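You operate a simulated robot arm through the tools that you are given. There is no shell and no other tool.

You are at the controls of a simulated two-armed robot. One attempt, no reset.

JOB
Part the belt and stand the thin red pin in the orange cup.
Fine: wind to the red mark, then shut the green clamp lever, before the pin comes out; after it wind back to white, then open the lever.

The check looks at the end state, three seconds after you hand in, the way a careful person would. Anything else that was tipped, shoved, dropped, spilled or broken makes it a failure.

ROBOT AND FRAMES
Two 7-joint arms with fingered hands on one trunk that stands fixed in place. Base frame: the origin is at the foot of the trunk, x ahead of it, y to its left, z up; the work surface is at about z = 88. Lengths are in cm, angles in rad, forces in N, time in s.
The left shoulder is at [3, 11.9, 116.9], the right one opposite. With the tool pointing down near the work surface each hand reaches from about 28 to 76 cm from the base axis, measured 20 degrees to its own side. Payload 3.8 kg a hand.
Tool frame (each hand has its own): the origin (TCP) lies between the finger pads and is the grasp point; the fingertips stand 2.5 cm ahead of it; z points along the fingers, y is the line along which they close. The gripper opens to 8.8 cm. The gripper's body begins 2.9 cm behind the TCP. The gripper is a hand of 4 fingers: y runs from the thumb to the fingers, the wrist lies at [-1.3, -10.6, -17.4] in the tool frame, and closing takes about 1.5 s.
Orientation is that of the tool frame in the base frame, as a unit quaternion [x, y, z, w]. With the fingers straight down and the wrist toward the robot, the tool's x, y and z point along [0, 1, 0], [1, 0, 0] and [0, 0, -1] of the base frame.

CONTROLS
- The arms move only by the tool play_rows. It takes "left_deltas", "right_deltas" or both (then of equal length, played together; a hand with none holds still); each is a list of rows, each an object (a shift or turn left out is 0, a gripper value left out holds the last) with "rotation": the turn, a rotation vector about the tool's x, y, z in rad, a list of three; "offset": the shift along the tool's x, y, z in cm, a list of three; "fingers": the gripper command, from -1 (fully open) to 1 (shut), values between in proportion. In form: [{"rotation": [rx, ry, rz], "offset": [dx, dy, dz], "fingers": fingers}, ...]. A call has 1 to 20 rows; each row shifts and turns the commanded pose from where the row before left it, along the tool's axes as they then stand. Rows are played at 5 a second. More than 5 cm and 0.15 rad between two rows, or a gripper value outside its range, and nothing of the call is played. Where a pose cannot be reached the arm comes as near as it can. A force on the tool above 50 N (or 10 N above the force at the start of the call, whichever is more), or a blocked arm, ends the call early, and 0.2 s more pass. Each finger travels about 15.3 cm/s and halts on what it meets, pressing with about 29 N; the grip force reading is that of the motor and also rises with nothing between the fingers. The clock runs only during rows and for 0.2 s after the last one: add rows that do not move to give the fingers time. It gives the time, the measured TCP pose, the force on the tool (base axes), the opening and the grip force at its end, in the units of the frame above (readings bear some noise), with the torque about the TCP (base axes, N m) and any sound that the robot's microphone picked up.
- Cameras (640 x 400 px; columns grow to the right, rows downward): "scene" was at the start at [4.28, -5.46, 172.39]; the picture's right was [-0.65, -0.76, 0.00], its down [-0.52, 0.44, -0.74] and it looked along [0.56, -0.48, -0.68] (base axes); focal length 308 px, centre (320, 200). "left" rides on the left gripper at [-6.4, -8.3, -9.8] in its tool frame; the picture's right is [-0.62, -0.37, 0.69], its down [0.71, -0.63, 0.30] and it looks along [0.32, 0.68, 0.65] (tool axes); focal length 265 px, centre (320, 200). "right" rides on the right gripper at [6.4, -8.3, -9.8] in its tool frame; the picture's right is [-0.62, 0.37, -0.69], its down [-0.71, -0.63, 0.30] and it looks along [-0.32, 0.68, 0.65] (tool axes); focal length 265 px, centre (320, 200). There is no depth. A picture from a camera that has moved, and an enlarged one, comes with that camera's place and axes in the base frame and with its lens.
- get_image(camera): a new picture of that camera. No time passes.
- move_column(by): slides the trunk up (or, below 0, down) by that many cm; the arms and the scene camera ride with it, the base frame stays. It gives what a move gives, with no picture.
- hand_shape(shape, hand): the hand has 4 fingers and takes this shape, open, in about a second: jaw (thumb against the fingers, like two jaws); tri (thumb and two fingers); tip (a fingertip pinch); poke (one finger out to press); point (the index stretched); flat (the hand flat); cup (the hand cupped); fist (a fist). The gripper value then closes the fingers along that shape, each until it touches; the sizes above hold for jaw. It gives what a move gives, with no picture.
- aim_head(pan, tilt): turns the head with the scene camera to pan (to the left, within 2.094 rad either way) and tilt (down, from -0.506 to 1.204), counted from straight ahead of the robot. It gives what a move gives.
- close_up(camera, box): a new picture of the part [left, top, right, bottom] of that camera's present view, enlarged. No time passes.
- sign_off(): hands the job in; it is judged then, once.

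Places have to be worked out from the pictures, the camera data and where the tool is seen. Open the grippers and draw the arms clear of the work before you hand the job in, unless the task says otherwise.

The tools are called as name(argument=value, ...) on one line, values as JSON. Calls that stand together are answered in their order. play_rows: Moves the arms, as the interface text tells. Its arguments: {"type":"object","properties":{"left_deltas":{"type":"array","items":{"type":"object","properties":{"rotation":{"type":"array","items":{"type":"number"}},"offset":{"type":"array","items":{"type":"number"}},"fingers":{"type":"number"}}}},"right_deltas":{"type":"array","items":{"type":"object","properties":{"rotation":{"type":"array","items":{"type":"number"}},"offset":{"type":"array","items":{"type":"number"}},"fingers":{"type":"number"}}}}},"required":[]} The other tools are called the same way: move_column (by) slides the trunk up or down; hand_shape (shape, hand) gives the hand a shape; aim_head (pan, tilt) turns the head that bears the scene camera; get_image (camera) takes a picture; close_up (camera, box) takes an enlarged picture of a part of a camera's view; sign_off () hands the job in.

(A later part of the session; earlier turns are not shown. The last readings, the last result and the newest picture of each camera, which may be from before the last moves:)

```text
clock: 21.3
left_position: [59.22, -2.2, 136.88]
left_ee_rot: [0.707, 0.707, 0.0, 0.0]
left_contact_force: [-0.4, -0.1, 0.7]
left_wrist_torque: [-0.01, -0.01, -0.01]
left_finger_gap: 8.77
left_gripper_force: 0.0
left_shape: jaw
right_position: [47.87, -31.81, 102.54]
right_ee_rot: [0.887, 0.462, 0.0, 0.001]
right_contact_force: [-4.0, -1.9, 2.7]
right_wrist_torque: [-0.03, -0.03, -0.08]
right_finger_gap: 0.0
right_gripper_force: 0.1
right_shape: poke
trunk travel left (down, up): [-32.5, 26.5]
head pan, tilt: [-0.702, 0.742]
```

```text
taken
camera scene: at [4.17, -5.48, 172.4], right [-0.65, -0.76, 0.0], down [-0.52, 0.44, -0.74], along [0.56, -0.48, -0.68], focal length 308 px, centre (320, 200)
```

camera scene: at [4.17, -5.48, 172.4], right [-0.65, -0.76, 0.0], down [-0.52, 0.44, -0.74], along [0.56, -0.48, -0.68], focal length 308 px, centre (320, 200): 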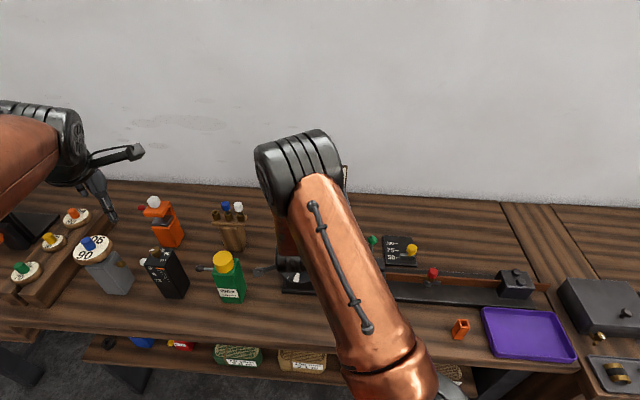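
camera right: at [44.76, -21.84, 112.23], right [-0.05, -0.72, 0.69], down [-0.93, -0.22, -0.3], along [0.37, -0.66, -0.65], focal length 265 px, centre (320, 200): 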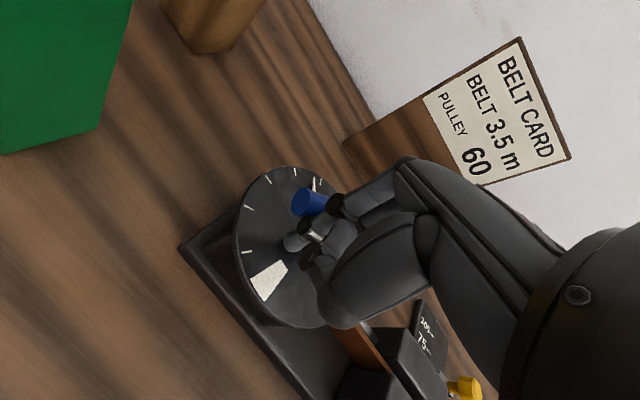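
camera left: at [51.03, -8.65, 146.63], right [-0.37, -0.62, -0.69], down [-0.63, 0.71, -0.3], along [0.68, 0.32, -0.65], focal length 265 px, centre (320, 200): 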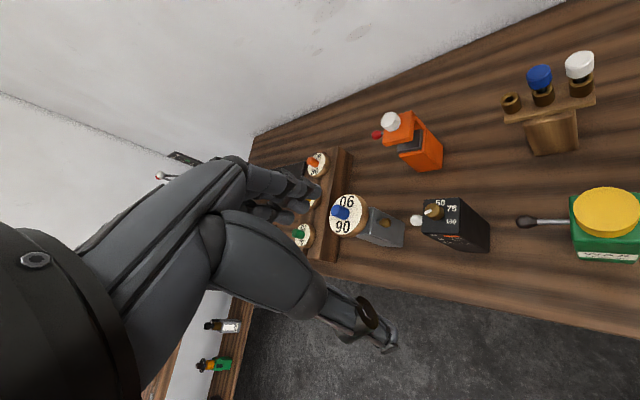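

Still tracking cleanly at about 5 N, and the camera mount is clear of the green bottle. Pushing on about 60° more.

play_rows(right_deltas=[{"offset": [0.4985, 0.531, 0]}, {"offset": [0.4985, 0.531, 0]}, {"offset": [0.31, 0.681, 0]}, {"offset": [0.31, 0.681, 0]}, {"offset": [0.1665, 0.406, 0]}, {"offset": [0.1665, 0.406, 0]}, {"offset": [0.0785, 0.482, 0]}, {"offset": [0.0785, 0.482, 0]}, {}])

get_image(camera="right")

close_up(camera="scene", box=[240, 200, 360, 300])

```text
clock: 23.3
left_position: [59.14, -2.07, 136.87]
left_ee_rot: [0.707, 0.707, 0.0, 0.0]
left_contact_force: [0.1, -0.3, 0.0]
left_wrist_torque: [0.02, -0.01, -0.01]
left_finger_gap: 8.74
left_gripper_force: 0.0
left_shape: jaw
right_position: [52.58, -32.6, 102.32]
right_ee_rot: [0.887, 0.462, 0.0, 0.0]
right_contact_force: [-2.6, 3.7, 3.7]
right_wrist_torque: [-0.03, -0.01, -0.03]
right_finger_gap: 0.0
right_gripper_force: 0.1
right_shape: poke
trunk travel left (down, up): [-32.5, 26.5]
head pan, tilt: [-0.702, 0.742]
```

```text
taken
camera right: at [49.49, -22.43, 112.22], right [-0.05, -0.72, 0.69], down [-0.93, -0.22, -0.3], along [0.37, -0.66, -0.65], focal length 265 px, centre (320, 200)
```

right: 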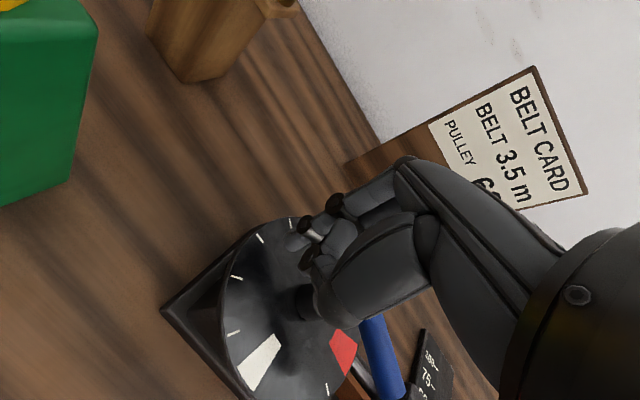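

```text
4.00 times, centred on (300, 250) of scene
camera zoom: at [4.21, -5.38, 172.4], right [-0.65, -0.76, 0.0], down [-0.52, 0.44, -0.74], along [0.56, -0.48, -0.68], focal length 1231 px, centre (400, 0)
```

zoom: 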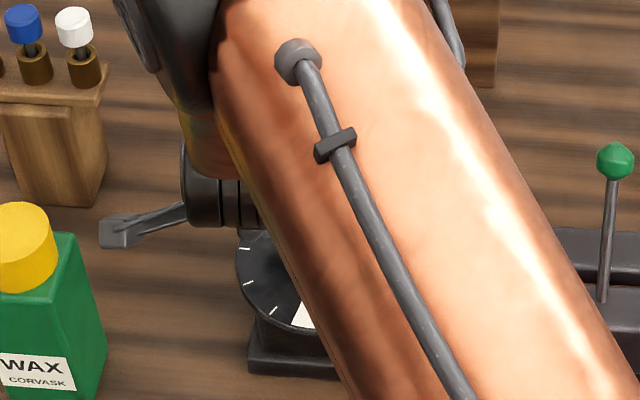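

By geometry the pointer should be about 60° short of red. I'll push about 45° more and then look before the final approach.

play_rows(right_deltas=[{"offset": [-0.052, 0.539, 0]}, {"offset": [-0.052, 0.539, 0]}, {"offset": [-0.22, 0.551, 0]}, {"offset": [-0.22, 0.551, 0]}, {"offset": [-0.4025, 0.4985, 0]}, {"offset": [-0.4025, 0.4985, 0]}, {}])

get_image(camera="right")

close_up(camera="scene", box=[240, 200, 360, 300])

```text
clock: 24.9
left_position: [59.36, -2.08, 136.78]
left_ee_rot: [0.707, 0.708, 0.001, 0.0]
left_contact_force: [-0.2, -0.3, -0.8]
left_wrist_torque: [0.02, 0.01, 0.01]
left_finger_gap: 8.78
left_gripper_force: 0.0
left_shape: jaw
right_position: [54.33, -35.46, 102.43]
right_ee_rot: [0.887, 0.463, -0.001, 0.0]
right_contact_force: [-1.2, 2.2, 0.5]
right_wrist_torque: [0.01, 0.04, 0.0]
right_finger_gap: 0.0
right_gripper_force: 0.0
right_shape: poke
trunk travel left (down, up): [-32.5, 26.5]
head pan, tilt: [-0.702, 0.742]
```

```text
taken
camera right: at [51.29, -25.38, 112.21], right [-0.05, -0.72, 0.69], down [-0.93, -0.22, -0.3], along [0.37, -0.66, -0.65], focal length 265 px, centre (320, 200)
```

right: 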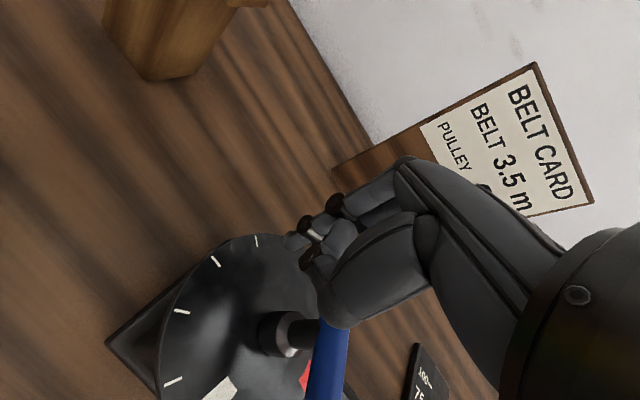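

```text
4.00 times, centred on (300, 250) of scene
camera zoom: at [4.27, -5.4, 172.39], right [-0.65, -0.76, 0.0], down [-0.52, 0.44, -0.74], along [0.56, -0.48, -0.68], focal length 1231 px, centre (400, 0)
```

zoom: 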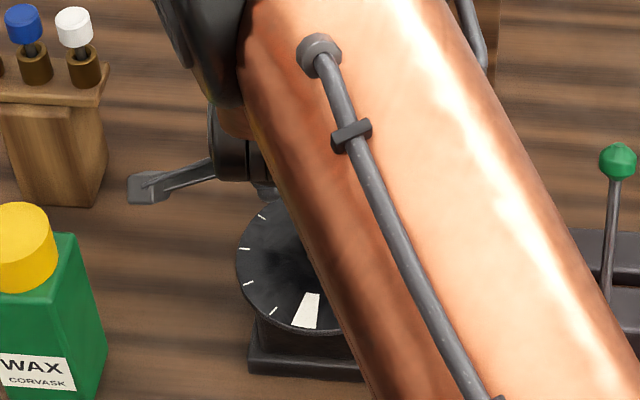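

The pointer is hidden under the hand. I'll back off slightly, lift straight up and look down at the dial.

play_rows(right_deltas=[{"offset": [0.29, -0.08, 0]}, {"offset": [0, 0, -4]}, {"offset": [0, 0, -4]}, {"offset": [0, 0, -4]}, {"offset": [0, 0, -4]}, {"offset": [-1.9, -1.8, 0]}, {"offset": [-1.9, -1.8, 0]}, {}])

close_up(camera="right", box=[80, 200, 400, 400])

close_up(camera="scene", box=[250, 210, 410, 310])

```text
clock: 26.7
left_position: [59.48, -2.14, 136.76]
left_ee_rot: [0.707, 0.707, 0.0, 0.0]
left_contact_force: [0.2, -0.5, 0.6]
left_wrist_torque: [0.01, -0.05, -0.02]
left_finger_gap: 8.74
left_gripper_force: 0.2
left_shape: jaw
right_position: [49.38, -36.25, 118.38]
right_ee_rot: [0.887, 0.462, 0.0, 0.0]
right_contact_force: [-0.1, 0.4, 0.2]
right_wrist_torque: [-0.02, 0.01, 0.0]
right_finger_gap: 0.01
right_gripper_force: 0.1
right_shape: poke
trunk travel left (down, up): [-32.5, 26.5]
head pan, tilt: [-0.702, 0.742]
```

```text
2.00 times, centred on (240, 300) of right
camera zoom: at [46.35, -26.15, 128.17], right [-0.05, -0.72, 0.69], down [-0.93, -0.22, -0.3], along [0.37, -0.66, -0.65], focal length 531 px, centre (480, 0)
```

zoom: 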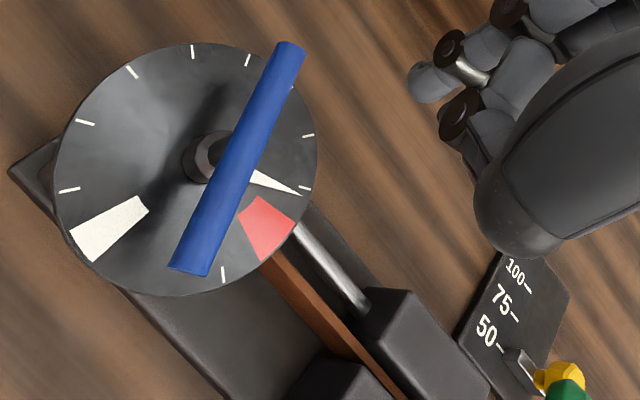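

```text
4.00 times, centred on (330, 260) of scene
camera zoom: at [4.36, -5.43, 172.39], right [-0.65, -0.76, 0.0], down [-0.52, 0.44, -0.74], along [0.56, -0.48, -0.68], focal length 1231 px, centre (280, -40)
```

zoom: 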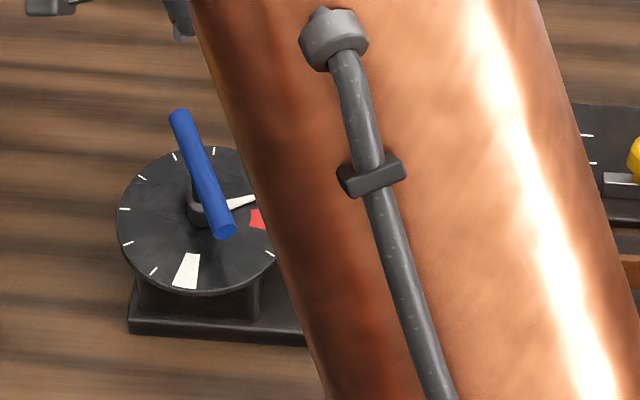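

The pointer now rests about at the tick just before red, roughly 26° short, and it holds by itself. I'll go back down behind the bar, push about 23° more, and lift to look again.

play_rows(right_deltas=[{"offset": [1.9, 1.8, 0]}, {"offset": [1.9, 1.8, 0]}, {"offset": [0, 0, 4]}, {"offset": [0, 0, 4]}, {"offset": [0, 0, 4]}, {"offset": [0, 0, 4]}, {"offset": [-0.477, 0.277, 0]}, {"offset": [-0.477, 0.277, 0]}, {"offset": [-0.477, 0.277, 0]}, {"offset": [-0.261, 0.139, 0]}, {"offset": [-0.261, 0.139, 0]}, {}, {"offset": [0.3, 0.04, 0]}, {"offset": [0, 0, -4]}, {"offset": [0, 0, -4]}, {"offset": [0, 0, -4]}, {"offset": [0, 0, -4]}, {"offset": [-1.05, -2.35, 0]}, {"offset": [-1.05, -2.35, 0]}, {}])

close_up(camera="right", box=[80, 200, 400, 400])

close_up(camera="scene", box=[250, 210, 410, 310])

```text
clock: 30.9
left_position: [59.37, -2.13, 136.88]
left_ee_rot: [0.707, 0.707, 0.0, 0.0]
left_contact_force: [-0.3, 0.3, -0.3]
left_wrist_torque: [-0.02, -0.02, 0.04]
left_finger_gap: 8.74
left_gripper_force: 0.1
left_shape: jaw
right_position: [49.4, -36.31, 118.43]
right_ee_rot: [0.887, 0.462, -0.001, 0.0]
right_contact_force: [0.7, -0.1, 0.2]
right_wrist_torque: [0.01, -0.01, -0.03]
right_finger_gap: 0.03
right_gripper_force: 0.1
right_shape: poke
trunk travel left (down, up): [-32.5, 26.5]
head pan, tilt: [-0.702, 0.742]
```

```text
2.00 times, centred on (240, 300) of right
camera zoom: at [46.35, -26.2, 128.2], right [-0.05, -0.72, 0.69], down [-0.93, -0.22, -0.3], along [0.37, -0.66, -0.65], focal length 531 px, centre (480, 0)
```

zoom: 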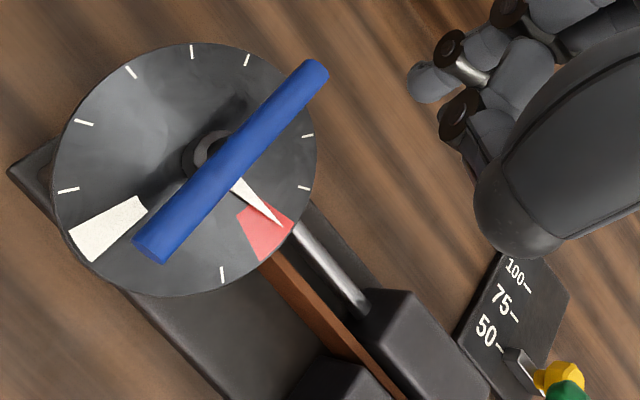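

```text
4.00 times, centred on (330, 260) of scene
camera zoom: at [4.36, -5.47, 172.39], right [-0.65, -0.76, 0.0], down [-0.52, 0.44, -0.74], along [0.56, -0.48, -0.68], focal length 1231 px, centre (280, -40)
```

zoom: 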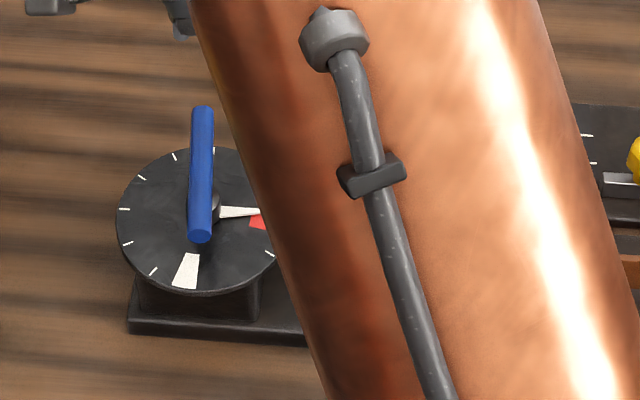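

The pointer is now inside the red mark but near its entry edge, about 7° short of centre. One more small nudge to centre it.

play_rows(right_deltas=[{"offset": [1.05, 2.35, 0]}, {"offset": [1.05, 2.35, 0]}, {"offset": [0, 0, 4]}, {"offset": [0, 0, 4]}, {"offset": [0, 0, 4]}, {"offset": [0, 0, 4]}, {"offset": [-0.3, -0.04, 0]}, {"offset": [-0.275, 0.097, 0]}, {"offset": [-0.275, 0.097, 0]}, {}, {"offset": [0.4, 0.08, 0]}, {"offset": [0, 0, -4]}, {"offset": [0, 0, -4]}, {"offset": [0, 0, -4]}, {"offset": [0, 0, -4]}, {"offset": [-0.85, -2.4, 0]}, {"offset": [-0.85, -2.4, 0]}, {}])

close_up(camera="right", box=[80, 200, 400, 400])

close_up(camera="right", box=[140, 260, 240, 350])

```text
clock: 34.7
left_position: [59.43, -2.22, 136.94]
left_ee_rot: [0.707, 0.707, 0.0, 0.0]
left_contact_force: [0.9, -0.7, 0.4]
left_wrist_torque: [0.0, 0.03, -0.04]
left_finger_gap: 8.76
left_gripper_force: 0.1
left_shape: jaw
right_position: [49.53, -36.37, 118.56]
right_ee_rot: [0.887, 0.462, 0.0, 0.0]
right_contact_force: [-0.1, 0.4, 1.0]
right_wrist_torque: [0.01, -0.03, 0.02]
right_finger_gap: 0.02
right_gripper_force: 0.1
right_shape: poke
trunk travel left (down, up): [-32.5, 26.5]
head pan, tilt: [-0.702, 0.742]
```

```text
2.00 times, centred on (240, 300) of right
camera zoom: at [46.45, -26.26, 128.26], right [-0.05, -0.72, 0.69], down [-0.93, -0.22, -0.3], along [0.37, -0.66, -0.65], focal length 531 px, centre (480, 0)
```

zoom: 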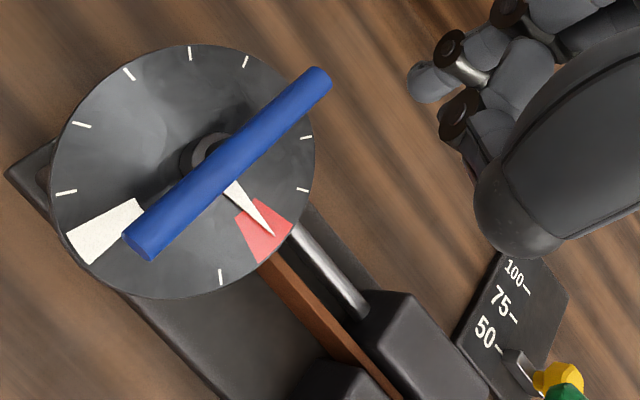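

```text
4.44 times, centred on (190, 305) of right
camera zoom: at [46.45, -26.26, 128.26], right [-0.05, -0.72, 0.69], down [-0.93, -0.22, -0.3], along [0.37, -0.66, -0.65], focal length 1180 px, centre (898, -267)
```

zoom: 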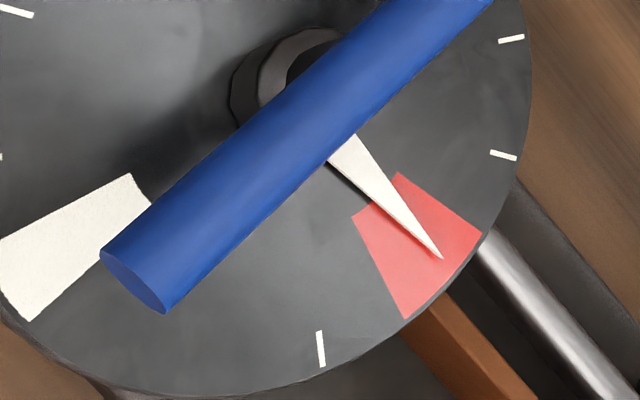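

The pointer sits well inside red now. Next is the green lever, so I'll look at it and the clamp from both cameras.

get_image(camera="right")

get_image(camera="scene")

```text
taken
camera right: at [46.45, -26.26, 128.26], right [-0.05, -0.72, 0.69], down [-0.93, -0.22, -0.3], along [0.37, -0.66, -0.65], focal length 265 px, centre (320, 200)
```

right: 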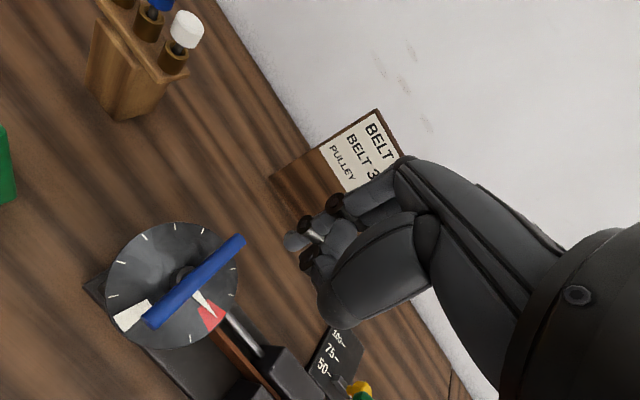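

```text
taken
camera scene: at [4.36, -5.47, 172.39], right [-0.65, -0.76, 0.0], down [-0.52, 0.44, -0.74], along [0.56, -0.48, -0.68], focal length 308 px, centre (320, 200)
```

scene: 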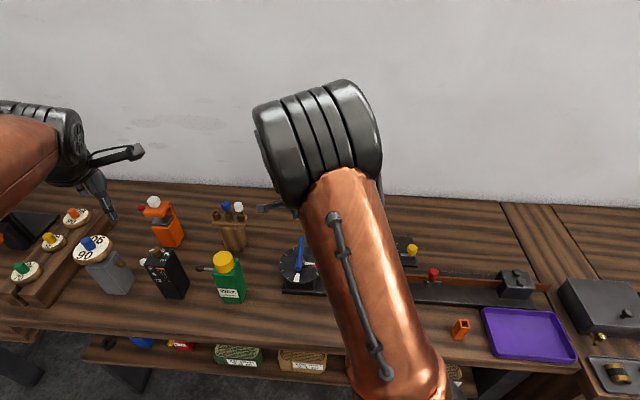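

I'll move the right hand up and over toward the lever so its camera gets a clear view of the clamp.

play_rows(right_deltas=[{"offset": [-2.58, -1.73, -2.3]}, {"offset": [-2.58, -1.73, -2.3]}, {"offset": [-2.58, -1.73, -2.3]}, {"offset": [-2.58, -1.73, -2.3]}, {"offset": [-2.58, -1.73, -2.3]}, {}])

get_image(camera="right")

get_image(camera="scene")

```text
clock: 36.1
left_position: [59.41, -2.13, 136.72]
left_ee_rot: [0.707, 0.707, 0.0, -0.001]
left_contact_force: [0.5, -0.2, 0.4]
left_wrist_torque: [-0.04, 0.0, 0.02]
left_finger_gap: 8.75
left_gripper_force: 0.0
left_shape: jaw
right_position: [35.12, -41.95, 129.9]
right_ee_rot: [0.887, 0.462, -0.001, -0.001]
right_contact_force: [0.3, -0.2, 0.4]
right_wrist_torque: [-0.01, 0.0, 0.0]
right_finger_gap: 0.01
right_gripper_force: 0.0
right_shape: poke
trunk travel left (down, up): [-32.5, 26.5]
head pan, tilt: [-0.702, 0.742]
```

```text
taken
camera right: at [32.06, -31.93, 139.66], right [-0.05, -0.72, 0.69], down [-0.93, -0.22, -0.3], along [0.37, -0.66, -0.66], focal length 265 px, centre (320, 200)
```

right: 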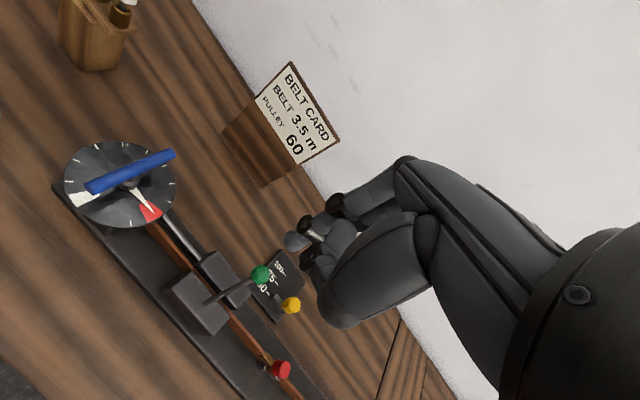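

```text
taken
camera scene: at [4.38, -5.48, 172.39], right [-0.65, -0.76, 0.0], down [-0.52, 0.44, -0.74], along [0.56, -0.48, -0.68], focal length 308 px, centre (320, 200)
```

scene: 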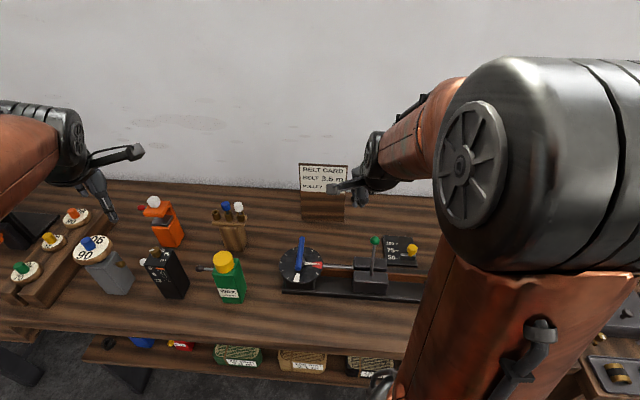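

close_up(camera="scene", box=[270, 225, 430, 305])

close_up(camera="right", box=[140, 230, 320, 400])

```text
4.00 times, centred on (350, 265) of scene
camera zoom: at [4.38, -5.48, 172.39], right [-0.65, -0.76, 0.0], down [-0.52, 0.44, -0.74], along [0.56, -0.48, -0.68], focal length 1231 px, centre (200, -60)
```

zoom: 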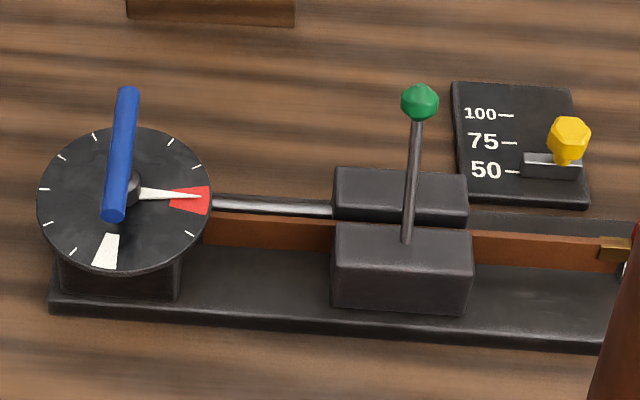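

```text
2.35 times, centred on (230, 315) of right
camera zoom: at [32.06, -31.93, 139.66], right [-0.05, -0.72, 0.69], down [-0.93, -0.22, -0.3], along [0.37, -0.66, -0.66], focal length 624 px, centre (532, -71)
```

zoom: 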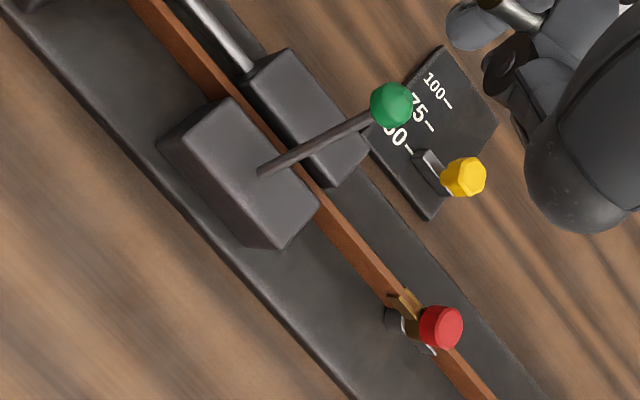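

The pointer is centred in red, and the carriage has slid about 1 cm toward the pin. The lever pivots at about (33.4, -49.1, 97) and its ball is at about (36.4, -52.0, 107.4), tipped toward the wall. I'll bring the fingertips down on the wall side of the ball so I can pull it gently toward the robot.

play_rows(right_deltas=[{"offset": [-1.58, 2.01, 2.38]}, {"offset": [-1.58, 2.01, 2.38]}, {"offset": [-1.58, 2.01, 2.38]}, {"offset": [-1.58, 2.01, 2.38]}, {"offset": [-1.58, 2.01, 2.38]}, {}])

get_image(camera="right")

get_image(camera="scene")

```text
clock: 37.5
left_position: [59.11, -2.49, 137.0]
left_ee_rot: [0.707, 0.707, 0.001, 0.0]
left_contact_force: [-0.1, -0.7, 0.6]
left_wrist_torque: [0.02, -0.05, -0.02]
left_finger_gap: 8.75
left_gripper_force: 0.1
left_shape: jaw
right_position: [38.52, -54.57, 117.96]
right_ee_rot: [0.887, 0.461, 0.001, 0.0]
right_contact_force: [-0.7, 0.8, 0.0]
right_wrist_torque: [-0.01, 0.0, 0.03]
right_finger_gap: 0.0
right_gripper_force: 0.1
right_shape: poke
trunk travel left (down, up): [-32.5, 26.5]
head pan, tilt: [-0.702, 0.742]
```

```text
taken
camera right: at [35.41, -44.46, 127.73], right [-0.06, -0.72, 0.69], down [-0.93, -0.22, -0.31], along [0.38, -0.66, -0.65], focal length 265 px, centre (320, 200)
```

right: 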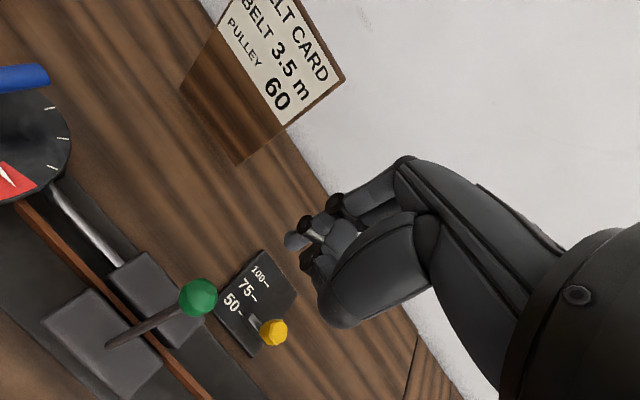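

```text
taken
camera scene: at [3.87, -5.82, 172.39], right [-0.65, -0.76, 0.0], down [-0.51, 0.44, -0.74], along [0.56, -0.47, -0.68], focal length 308 px, centre (320, 200)
```

scene: 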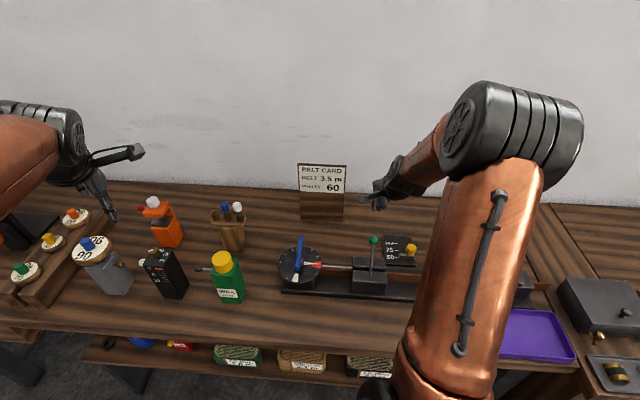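

The ball position checks out at (36.5, -52.0). I'll come down behind it with the tips at about z 106, keeping the palm above the ball.

play_rows(right_deltas=[{"offset": [0, 0, 2.4]}, {"offset": [0, 0, 2.4]}, {"offset": [0, 0, 2.3]}, {"offset": [0, 0, 2.3]}, {}])

get_image(camera="right")

close_up(camera="scene", box=[330, 180, 450, 300])

```text
clock: 38.7
left_position: [59.36, -2.14, 136.81]
left_ee_rot: [0.708, 0.707, 0.0, 0.0]
left_contact_force: [0.2, 0.3, -0.8]
left_wrist_torque: [-0.01, 0.0, 0.0]
left_finger_gap: 8.74
left_gripper_force: 0.0
left_shape: jaw
right_position: [38.72, -54.21, 108.6]
right_ee_rot: [0.887, 0.462, 0.0, 0.0]
right_contact_force: [0.5, 0.0, 0.1]
right_wrist_torque: [-0.01, -0.01, 0.0]
right_finger_gap: 0.01
right_gripper_force: 0.1
right_shape: poke
trunk travel left (down, up): [-32.5, 26.5]
head pan, tilt: [-0.702, 0.742]
```

```text
taken
camera right: at [35.67, -44.07, 118.38], right [-0.05, -0.72, 0.69], down [-0.93, -0.22, -0.3], along [0.37, -0.66, -0.65], focal length 265 px, centre (320, 200)
```

right: 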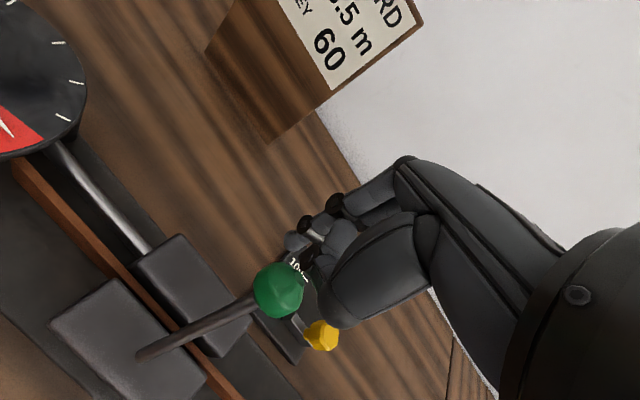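

```text
3.33 times, centred on (390, 240) of scene
camera zoom: at [4.28, -5.4, 172.39], right [-0.65, -0.76, 0.0], down [-0.52, 0.44, -0.74], along [0.56, -0.48, -0.68], focal length 1026 px, centre (87, 67)
```

zoom: 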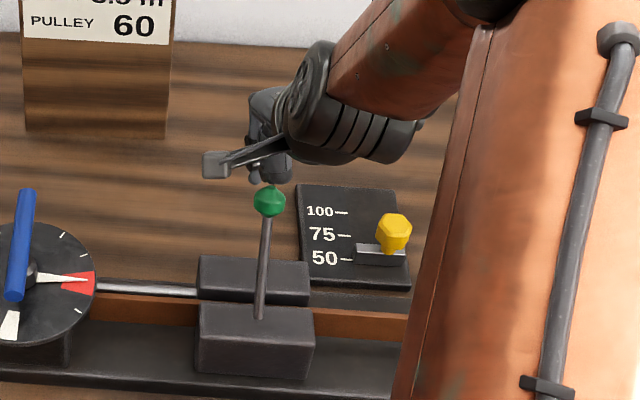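

The fingers are behind the ball on the wall side. Now a gentle pull toward the robot in small steps to see whether the lever yields that way.

play_rows(right_deltas=[{"offset": [0.05, -0.4, 0]}, {"offset": [0.05, -0.4, 0]}, {"offset": [0.05, -0.4, 0]}, {"offset": [0.05, -0.4, 0]}, {"offset": [0.05, -0.4, 0]}, {}])

get_image(camera="right")

close_up(camera="scene", box=[330, 180, 450, 300])

```text
clock: 40.1
left_position: [59.4, -2.17, 136.75]
left_ee_rot: [0.707, 0.707, 0.0, -0.001]
left_contact_force: [0.0, 0.0, 0.5]
left_wrist_torque: [-0.01, -0.01, -0.01]
left_finger_gap: 8.74
left_gripper_force: 0.0
left_shape: jaw
right_position: [37.32, -52.74, 108.58]
right_ee_rot: [0.887, 0.462, -0.001, 0.0]
right_contact_force: [2.6, -0.3, -0.6]
right_wrist_torque: [0.03, -0.03, -0.01]
right_finger_gap: 0.0
right_gripper_force: 0.0
right_shape: poke
trunk travel left (down, up): [-32.5, 26.5]
head pan, tilt: [-0.702, 0.742]
```

```text
taken
camera right: at [34.19, -42.78, 118.36], right [-0.05, -0.72, 0.69], down [-0.93, -0.22, -0.3], along [0.37, -0.66, -0.66], focal length 265 px, centre (320, 200)
```

right: 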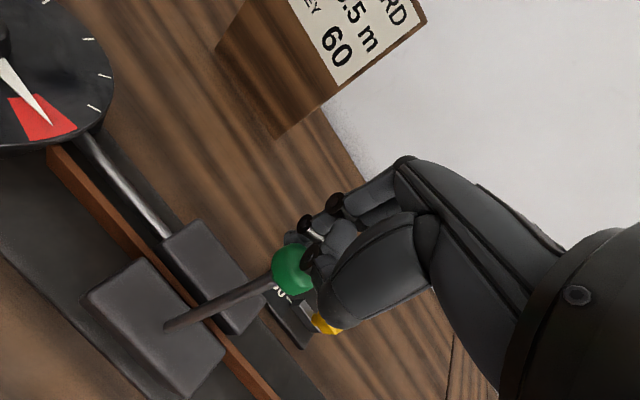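

```text
3.33 times, centred on (390, 240) of scene
camera zoom: at [4.33, -5.49, 172.39], right [-0.65, -0.76, 0.0], down [-0.52, 0.44, -0.74], along [0.56, -0.48, -0.68], focal length 1026 px, centre (87, 67)
```

zoom: 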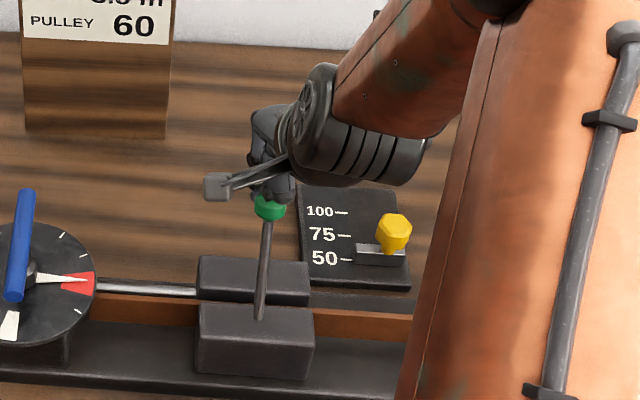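

About 2.6 N of contact and the ball has maybe shifted slightly. Pulling a bit more and watching the force.

play_rows(right_deltas=[{"offset": [0.05, -0.4, 0]}, {"offset": [0.05, -0.4, 0]}, {"offset": [0.05, -0.4, 0]}, {"offset": [0.05, -0.4, 0]}, {}])

get_image(camera="right")

close_up(camera="scene", box=[330, 180, 450, 300])

```text
clock: 41.3
left_position: [59.34, -2.06, 136.76]
left_ee_rot: [0.707, 0.707, -0.001, 0.001]
left_contact_force: [-0.1, -0.2, 0.0]
left_wrist_torque: [0.01, -0.01, -0.01]
left_finger_gap: 8.75
left_gripper_force: 0.2
left_shape: jaw
right_position: [36.13, -51.76, 108.82]
right_ee_rot: [0.887, 0.463, 0.001, 0.004]
right_contact_force: [7.6, -4.1, 26.0]
right_wrist_torque: [0.13, 0.12, -0.04]
right_finger_gap: 0.0
right_gripper_force: 0.0
right_shape: poke
trunk travel left (down, up): [-32.5, 26.5]
head pan, tilt: [-0.702, 0.742]
```

```text
taken
camera right: at [33.03, -41.63, 118.59], right [-0.06, -0.72, 0.7], down [-0.92, -0.23, -0.31], along [0.38, -0.66, -0.65], focal length 265 px, centre (320, 200)
```

right: 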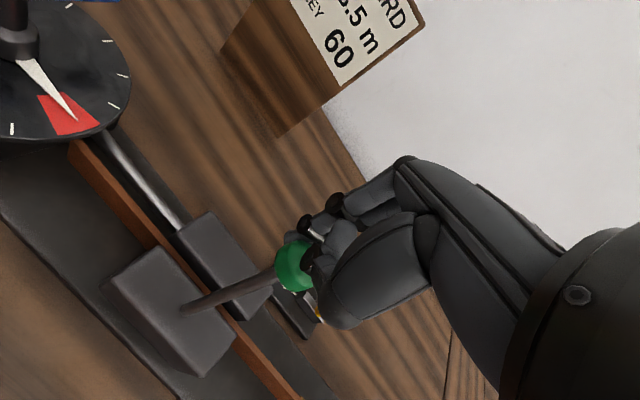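

```text
3.33 times, centred on (390, 240) of scene
camera zoom: at [4.23, -5.27, 172.42], right [-0.65, -0.76, 0.0], down [-0.52, 0.44, -0.74], along [0.56, -0.48, -0.68], focal length 1026 px, centre (87, 67)
```

zoom: 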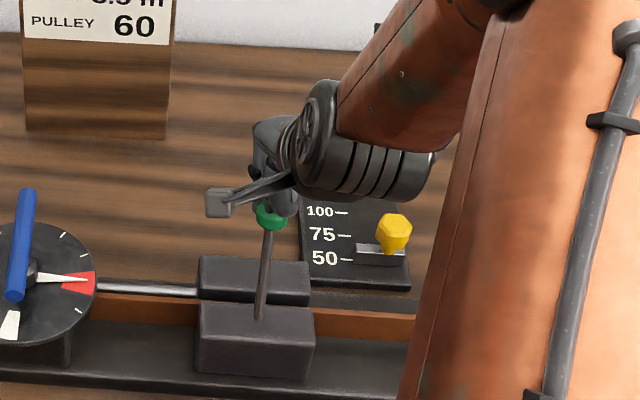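

The lever does tip toward the robot (from about 22° to 10°), but the palm is now pressing on the ball (26 N up). I'll lift straight off, switch to the open jaw, and cage the ball instead.

play_rows(right_deltas=[{"offset": [0, 0, -1.5]}, {"offset": [0, 0, -3]}, {"offset": [0, 0, -4]}, {"offset": [0, 0, -4]}, {}])

hand_shape(shape="jaw", hand="right")

get_image(camera="right")

close_up(camera="scene", box=[270, 200, 450, 310])

```text
clock: 42.5
left_position: [59.44, -2.2, 136.8]
left_ee_rot: [0.707, 0.707, 0.0, 0.0]
left_contact_force: [0.0, -0.3, -0.2]
left_wrist_torque: [0.02, -0.02, -0.02]
left_finger_gap: 8.75
left_gripper_force: 0.1
left_shape: jaw
right_position: [36.0, -51.92, 121.18]
right_ee_rot: [0.887, 0.462, 0.0, 0.0]
right_contact_force: [-0.1, -0.1, -0.7]
right_wrist_torque: [0.02, 0.03, -0.01]
right_finger_gap: 0.02
right_gripper_force: 0.0
right_shape: poke
trunk travel left (down, up): [-32.5, 26.5]
head pan, tilt: [-0.702, 0.742]
```

```text
clock: 43.4
left_position: [59.42, -2.13, 136.89]
left_ee_rot: [0.707, 0.707, 0.0, -0.001]
left_contact_force: [-0.1, 0.3, -0.6]
left_wrist_torque: [-0.01, 0.04, 0.01]
left_finger_gap: 8.78
left_gripper_force: 0.1
left_shape: jaw
right_position: [35.98, -51.85, 121.31]
right_ee_rot: [0.887, 0.462, 0.0, 0.0]
right_contact_force: [0.8, 0.3, 0.1]
right_wrist_torque: [0.02, 0.02, 0.01]
right_finger_gap: 8.79
right_gripper_force: 0.2
right_shape: jaw
trunk travel left (down, up): [-32.5, 26.5]
head pan, tilt: [-0.702, 0.742]
```

```text
taken
camera right: at [32.92, -41.73, 130.92], right [-0.05, -0.72, 0.69], down [-0.93, -0.22, -0.3], along [0.37, -0.66, -0.65], focal length 265 px, centre (320, 200)
```

right: 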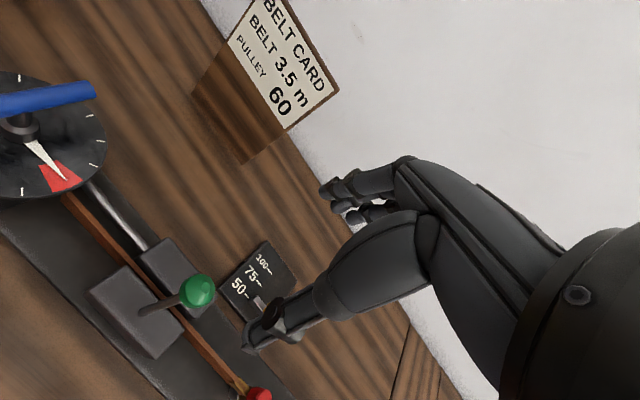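

```text
3.56 times, centred on (360, 255) of scene
camera zoom: at [4.27, -5.46, 172.39], right [-0.65, -0.76, 0.0], down [-0.52, 0.44, -0.74], along [0.56, -0.48, -0.68], focal length 1094 px, centre (178, 4)
```

zoom: 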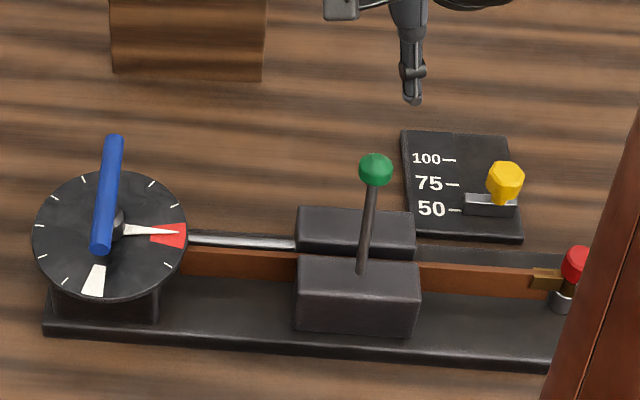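

The lever stays where it was left, ball now at about (34.6, -50.2, 108). I'll centre the open jaw over it, come down around the ball, and close partway to cage it.

play_rows(right_deltas=[{"offset": [0.85, -2.12, 0], "fingers": -1}, {"offset": [0, 0, 3.4]}, {"offset": [0, 0, 3.4]}, {"offset": [0, 0, 3.4]}, {"offset": [0, 0, 3.4]}, {}])

get_image(camera="right")

close_up(camera="scene", box=[310, 190, 440, 300])

```text
clock: 44.8
left_position: [59.27, -2.22, 136.74]
left_ee_rot: [0.707, 0.707, 0.0, 0.0]
left_contact_force: [0.1, -0.4, 0.5]
left_wrist_torque: [-0.01, -0.02, -0.01]
left_finger_gap: 8.76
left_gripper_force: 0.1
left_shape: jaw
right_position: [34.8, -49.87, 107.48]
right_ee_rot: [0.887, 0.461, 0.001, 0.001]
right_contact_force: [0.5, 0.0, 0.6]
right_wrist_torque: [0.02, 0.0, 0.01]
right_finger_gap: 8.8
right_gripper_force: 0.1
right_shape: jaw
trunk travel left (down, up): [-32.5, 26.5]
head pan, tilt: [-0.702, 0.742]
```

```text
taken
camera right: at [31.73, -39.73, 117.31], right [-0.05, -0.72, 0.69], down [-0.93, -0.22, -0.3], along [0.37, -0.66, -0.65], focal length 265 px, centre (320, 200)
```

right: 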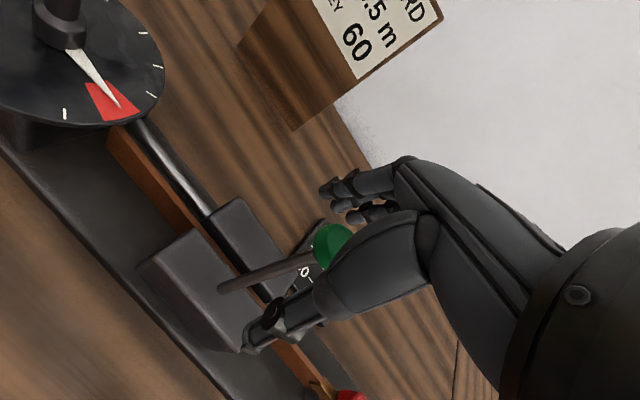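

```text
3.64 times, centred on (375, 245) of scene
camera zoom: at [4.21, -5.38, 172.4], right [-0.65, -0.76, 0.0], down [-0.52, 0.44, -0.74], along [0.56, -0.48, -0.68], focal length 1119 px, centre (120, 36)
```

zoom: 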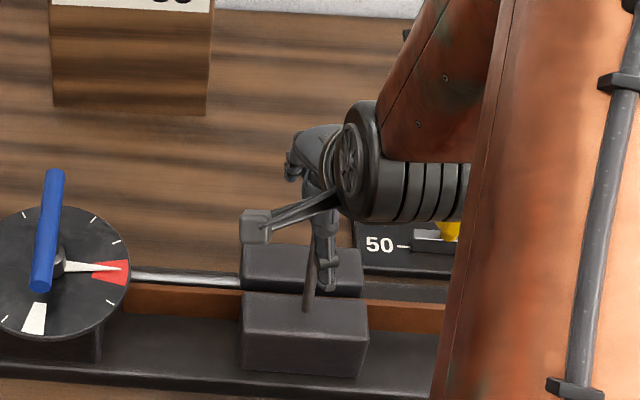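

The ball is centred between thumb and fingers. Closing partway to cage it.

play_rows(right_deltas=[{"fingers": 0.25}, {}, {}, {}, {}, {}])

get_image(camera="right")

```text
clock: 46.2
left_position: [59.33, -2.17, 136.9]
left_ee_rot: [0.707, 0.707, 0.0, 0.0]
left_contact_force: [-0.3, -0.7, 0.8]
left_wrist_torque: [0.0, -0.01, -0.01]
left_finger_gap: 8.76
left_gripper_force: 0.0
left_shape: jaw
right_position: [34.85, -49.85, 107.33]
right_ee_rot: [0.887, 0.461, -0.001, 0.0]
right_contact_force: [0.6, 0.7, -0.1]
right_wrist_torque: [0.02, 0.02, 0.0]
right_finger_gap: 3.34
right_gripper_force: 0.1
right_shape: jaw
trunk travel left (down, up): [-32.5, 26.5]
head pan, tilt: [-0.702, 0.742]
```

```text
taken
camera right: at [31.79, -39.79, 117.3], right [-0.05, -0.72, 0.69], down [-0.93, -0.22, -0.3], along [0.37, -0.66, -0.65], focal length 265 px, centre (320, 200)
```

right: 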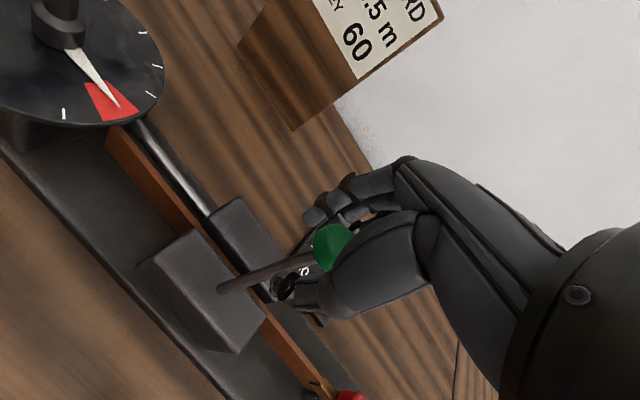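

The ball is caged with no load. Swinging it toward the robot in half-centimetre steps.

play_rows(right_deltas=[{"offset": [0.065, -0.5, 0]}, {"offset": [0.065, -0.5, 0]}, {"offset": [0.065, -0.5, 0]}, {"offset": [0.065, -0.5, 0]}, {"offset": [0.065, -0.5, 0]}, {"offset": [0.065, -0.5, 0]}, {}])

get_image(camera="right")

close_up(camera="scene", box=[310, 190, 440, 300])

```text
clock: 47.8
left_position: [59.38, -2.12, 136.8]
left_ee_rot: [0.707, 0.707, 0.0, 0.0]
left_contact_force: [0.5, -0.7, 0.9]
left_wrist_torque: [0.0, -0.04, -0.03]
left_finger_gap: 8.74
left_gripper_force: 0.0
left_shape: jaw
right_position: [32.57, -47.69, 107.52]
right_ee_rot: [0.887, 0.462, 0.0, -0.001]
right_contact_force: [1.8, -2.0, 1.3]
right_wrist_torque: [-0.07, -0.07, 0.0]
right_finger_gap: 3.46
right_gripper_force: 0.0
right_shape: jaw
trunk travel left (down, up): [-32.5, 26.5]
head pan, tilt: [-0.702, 0.742]
```

```text
taken
camera right: at [29.52, -37.71, 117.31], right [-0.05, -0.72, 0.69], down [-0.93, -0.22, -0.3], along [0.37, -0.66, -0.65], focal length 265 px, centre (320, 200)
```

right: 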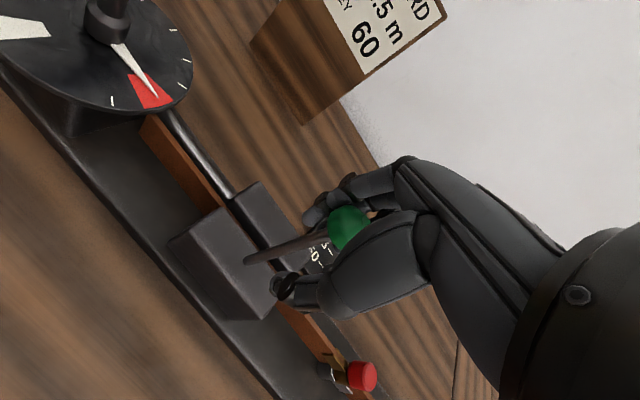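

```text
3.64 times, centred on (375, 245) of scene
camera zoom: at [4.32, -5.49, 172.39], right [-0.65, -0.76, 0.0], down [-0.52, 0.44, -0.74], along [0.56, -0.48, -0.68], focal length 1119 px, centre (120, 36)
```

zoom: 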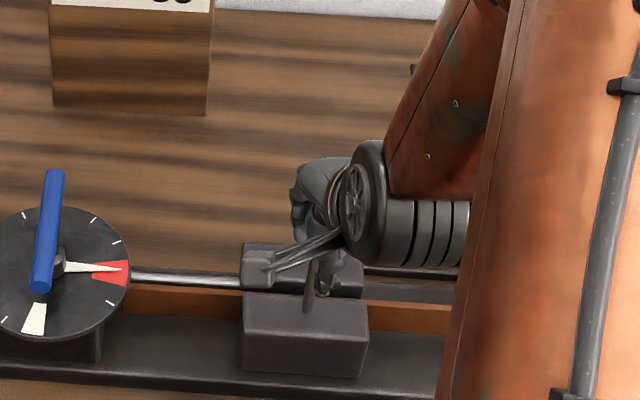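

The lever follows easily and is now just past upright. Continuing along the arc with a slight descent.

play_rows(right_deltas=[{"offset": [0.065, -0.5, 0.05]}, {"offset": [0.065, -0.5, 0.1]}, {"offset": [0.065, -0.5, 0.13]}, {"offset": [0.065, -0.5, 0.16]}, {"offset": [0.065, -0.5, 0.2]}, {"offset": [0.065, -0.5, 0.22]}, {}])

get_image(camera="right")

close_up(camera="scene", box=[310, 190, 440, 300])

```text
clock: 49.4
left_position: [59.26, -2.21, 136.79]
left_ee_rot: [0.707, 0.707, 0.0, 0.001]
left_contact_force: [-0.1, -0.1, 0.2]
left_wrist_torque: [-0.01, -0.01, 0.02]
left_finger_gap: 8.76
left_gripper_force: 0.1
left_shape: jaw
right_position: [30.23, -45.78, 106.58]
right_ee_rot: [0.887, 0.462, 0.0, -0.001]
right_contact_force: [1.4, -1.8, 2.4]
right_wrist_torque: [-0.1, -0.05, 0.01]
right_finger_gap: 3.47
right_gripper_force: 0.0
right_shape: jaw
trunk travel left (down, up): [-32.5, 26.5]
head pan, tilt: [-0.702, 0.742]
```

```text
taken
camera right: at [27.3, -35.68, 116.43], right [-0.05, -0.72, 0.69], down [-0.93, -0.22, -0.3], along [0.37, -0.66, -0.65], focal length 265 px, centre (320, 200)
```

right: 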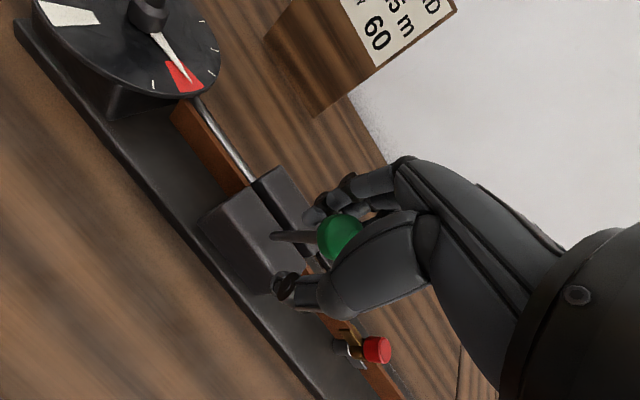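

```text
3.64 times, centred on (375, 245) of scene
camera zoom: at [4.3, -5.47, 172.39], right [-0.65, -0.76, 0.0], down [-0.52, 0.44, -0.74], along [0.56, -0.48, -0.68], focal length 1119 px, centre (120, 36)
```

zoom: 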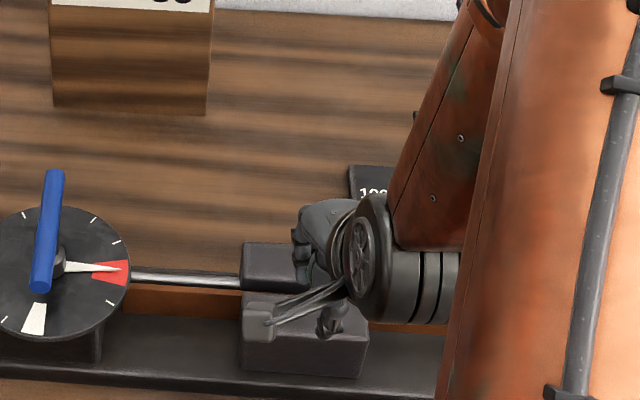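

Still light (about 3 N), the lever is at roughly 22° toward the robot now. Continuing until it meets its stop.

play_rows(right_deltas=[{"offset": [0.065, -0.5, 0.24]}, {"offset": [0.065, -0.5, 0.27]}, {"offset": [0.065, -0.5, 0.3]}, {"offset": [0.065, -0.5, 0.33]}, {}])

get_image(camera="right")

close_up(camera="scene", box=[310, 190, 440, 300])

```text
clock: 50.6
left_position: [59.44, -2.07, 136.85]
left_ee_rot: [0.707, 0.707, 0.0, -0.001]
left_contact_force: [-0.5, -0.5, -0.2]
left_wrist_torque: [0.02, -0.03, 0.0]
left_finger_gap: 8.75
left_gripper_force: 0.1
left_shape: jaw
right_position: [29.0, -44.34, 105.47]
right_ee_rot: [0.887, 0.462, 0.0, -0.001]
right_contact_force: [0.8, -0.6, 1.2]
right_wrist_torque: [-0.02, -0.05, 0.02]
right_finger_gap: 3.44
right_gripper_force: 0.0
right_shape: jaw
trunk travel left (down, up): [-32.5, 26.5]
head pan, tilt: [-0.702, 0.742]
```

```text
taken
camera right: at [25.85, -34.25, 115.27], right [-0.05, -0.72, 0.69], down [-0.93, -0.22, -0.3], along [0.37, -0.66, -0.66], focal length 265 px, centre (320, 200)
```

right: 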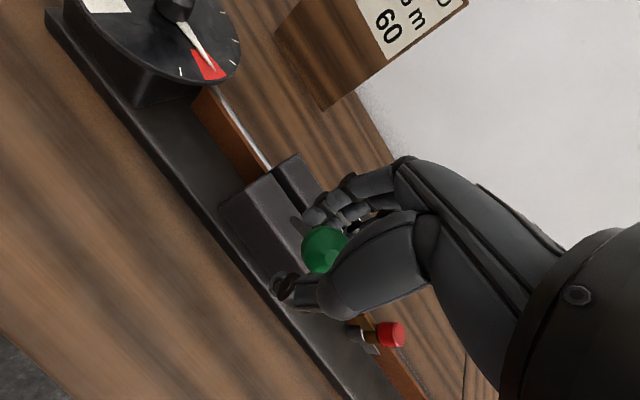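

```text
3.64 times, centred on (375, 245) of scene
camera zoom: at [4.31, -5.47, 172.39], right [-0.65, -0.76, 0.0], down [-0.52, 0.44, -0.74], along [0.56, -0.48, -0.68], focal length 1119 px, centre (120, 36)
```

zoom: 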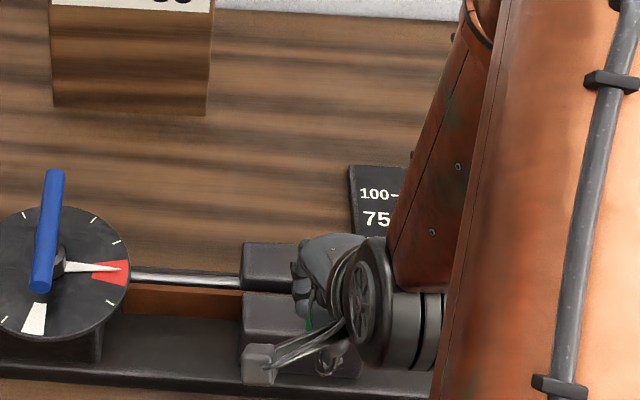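

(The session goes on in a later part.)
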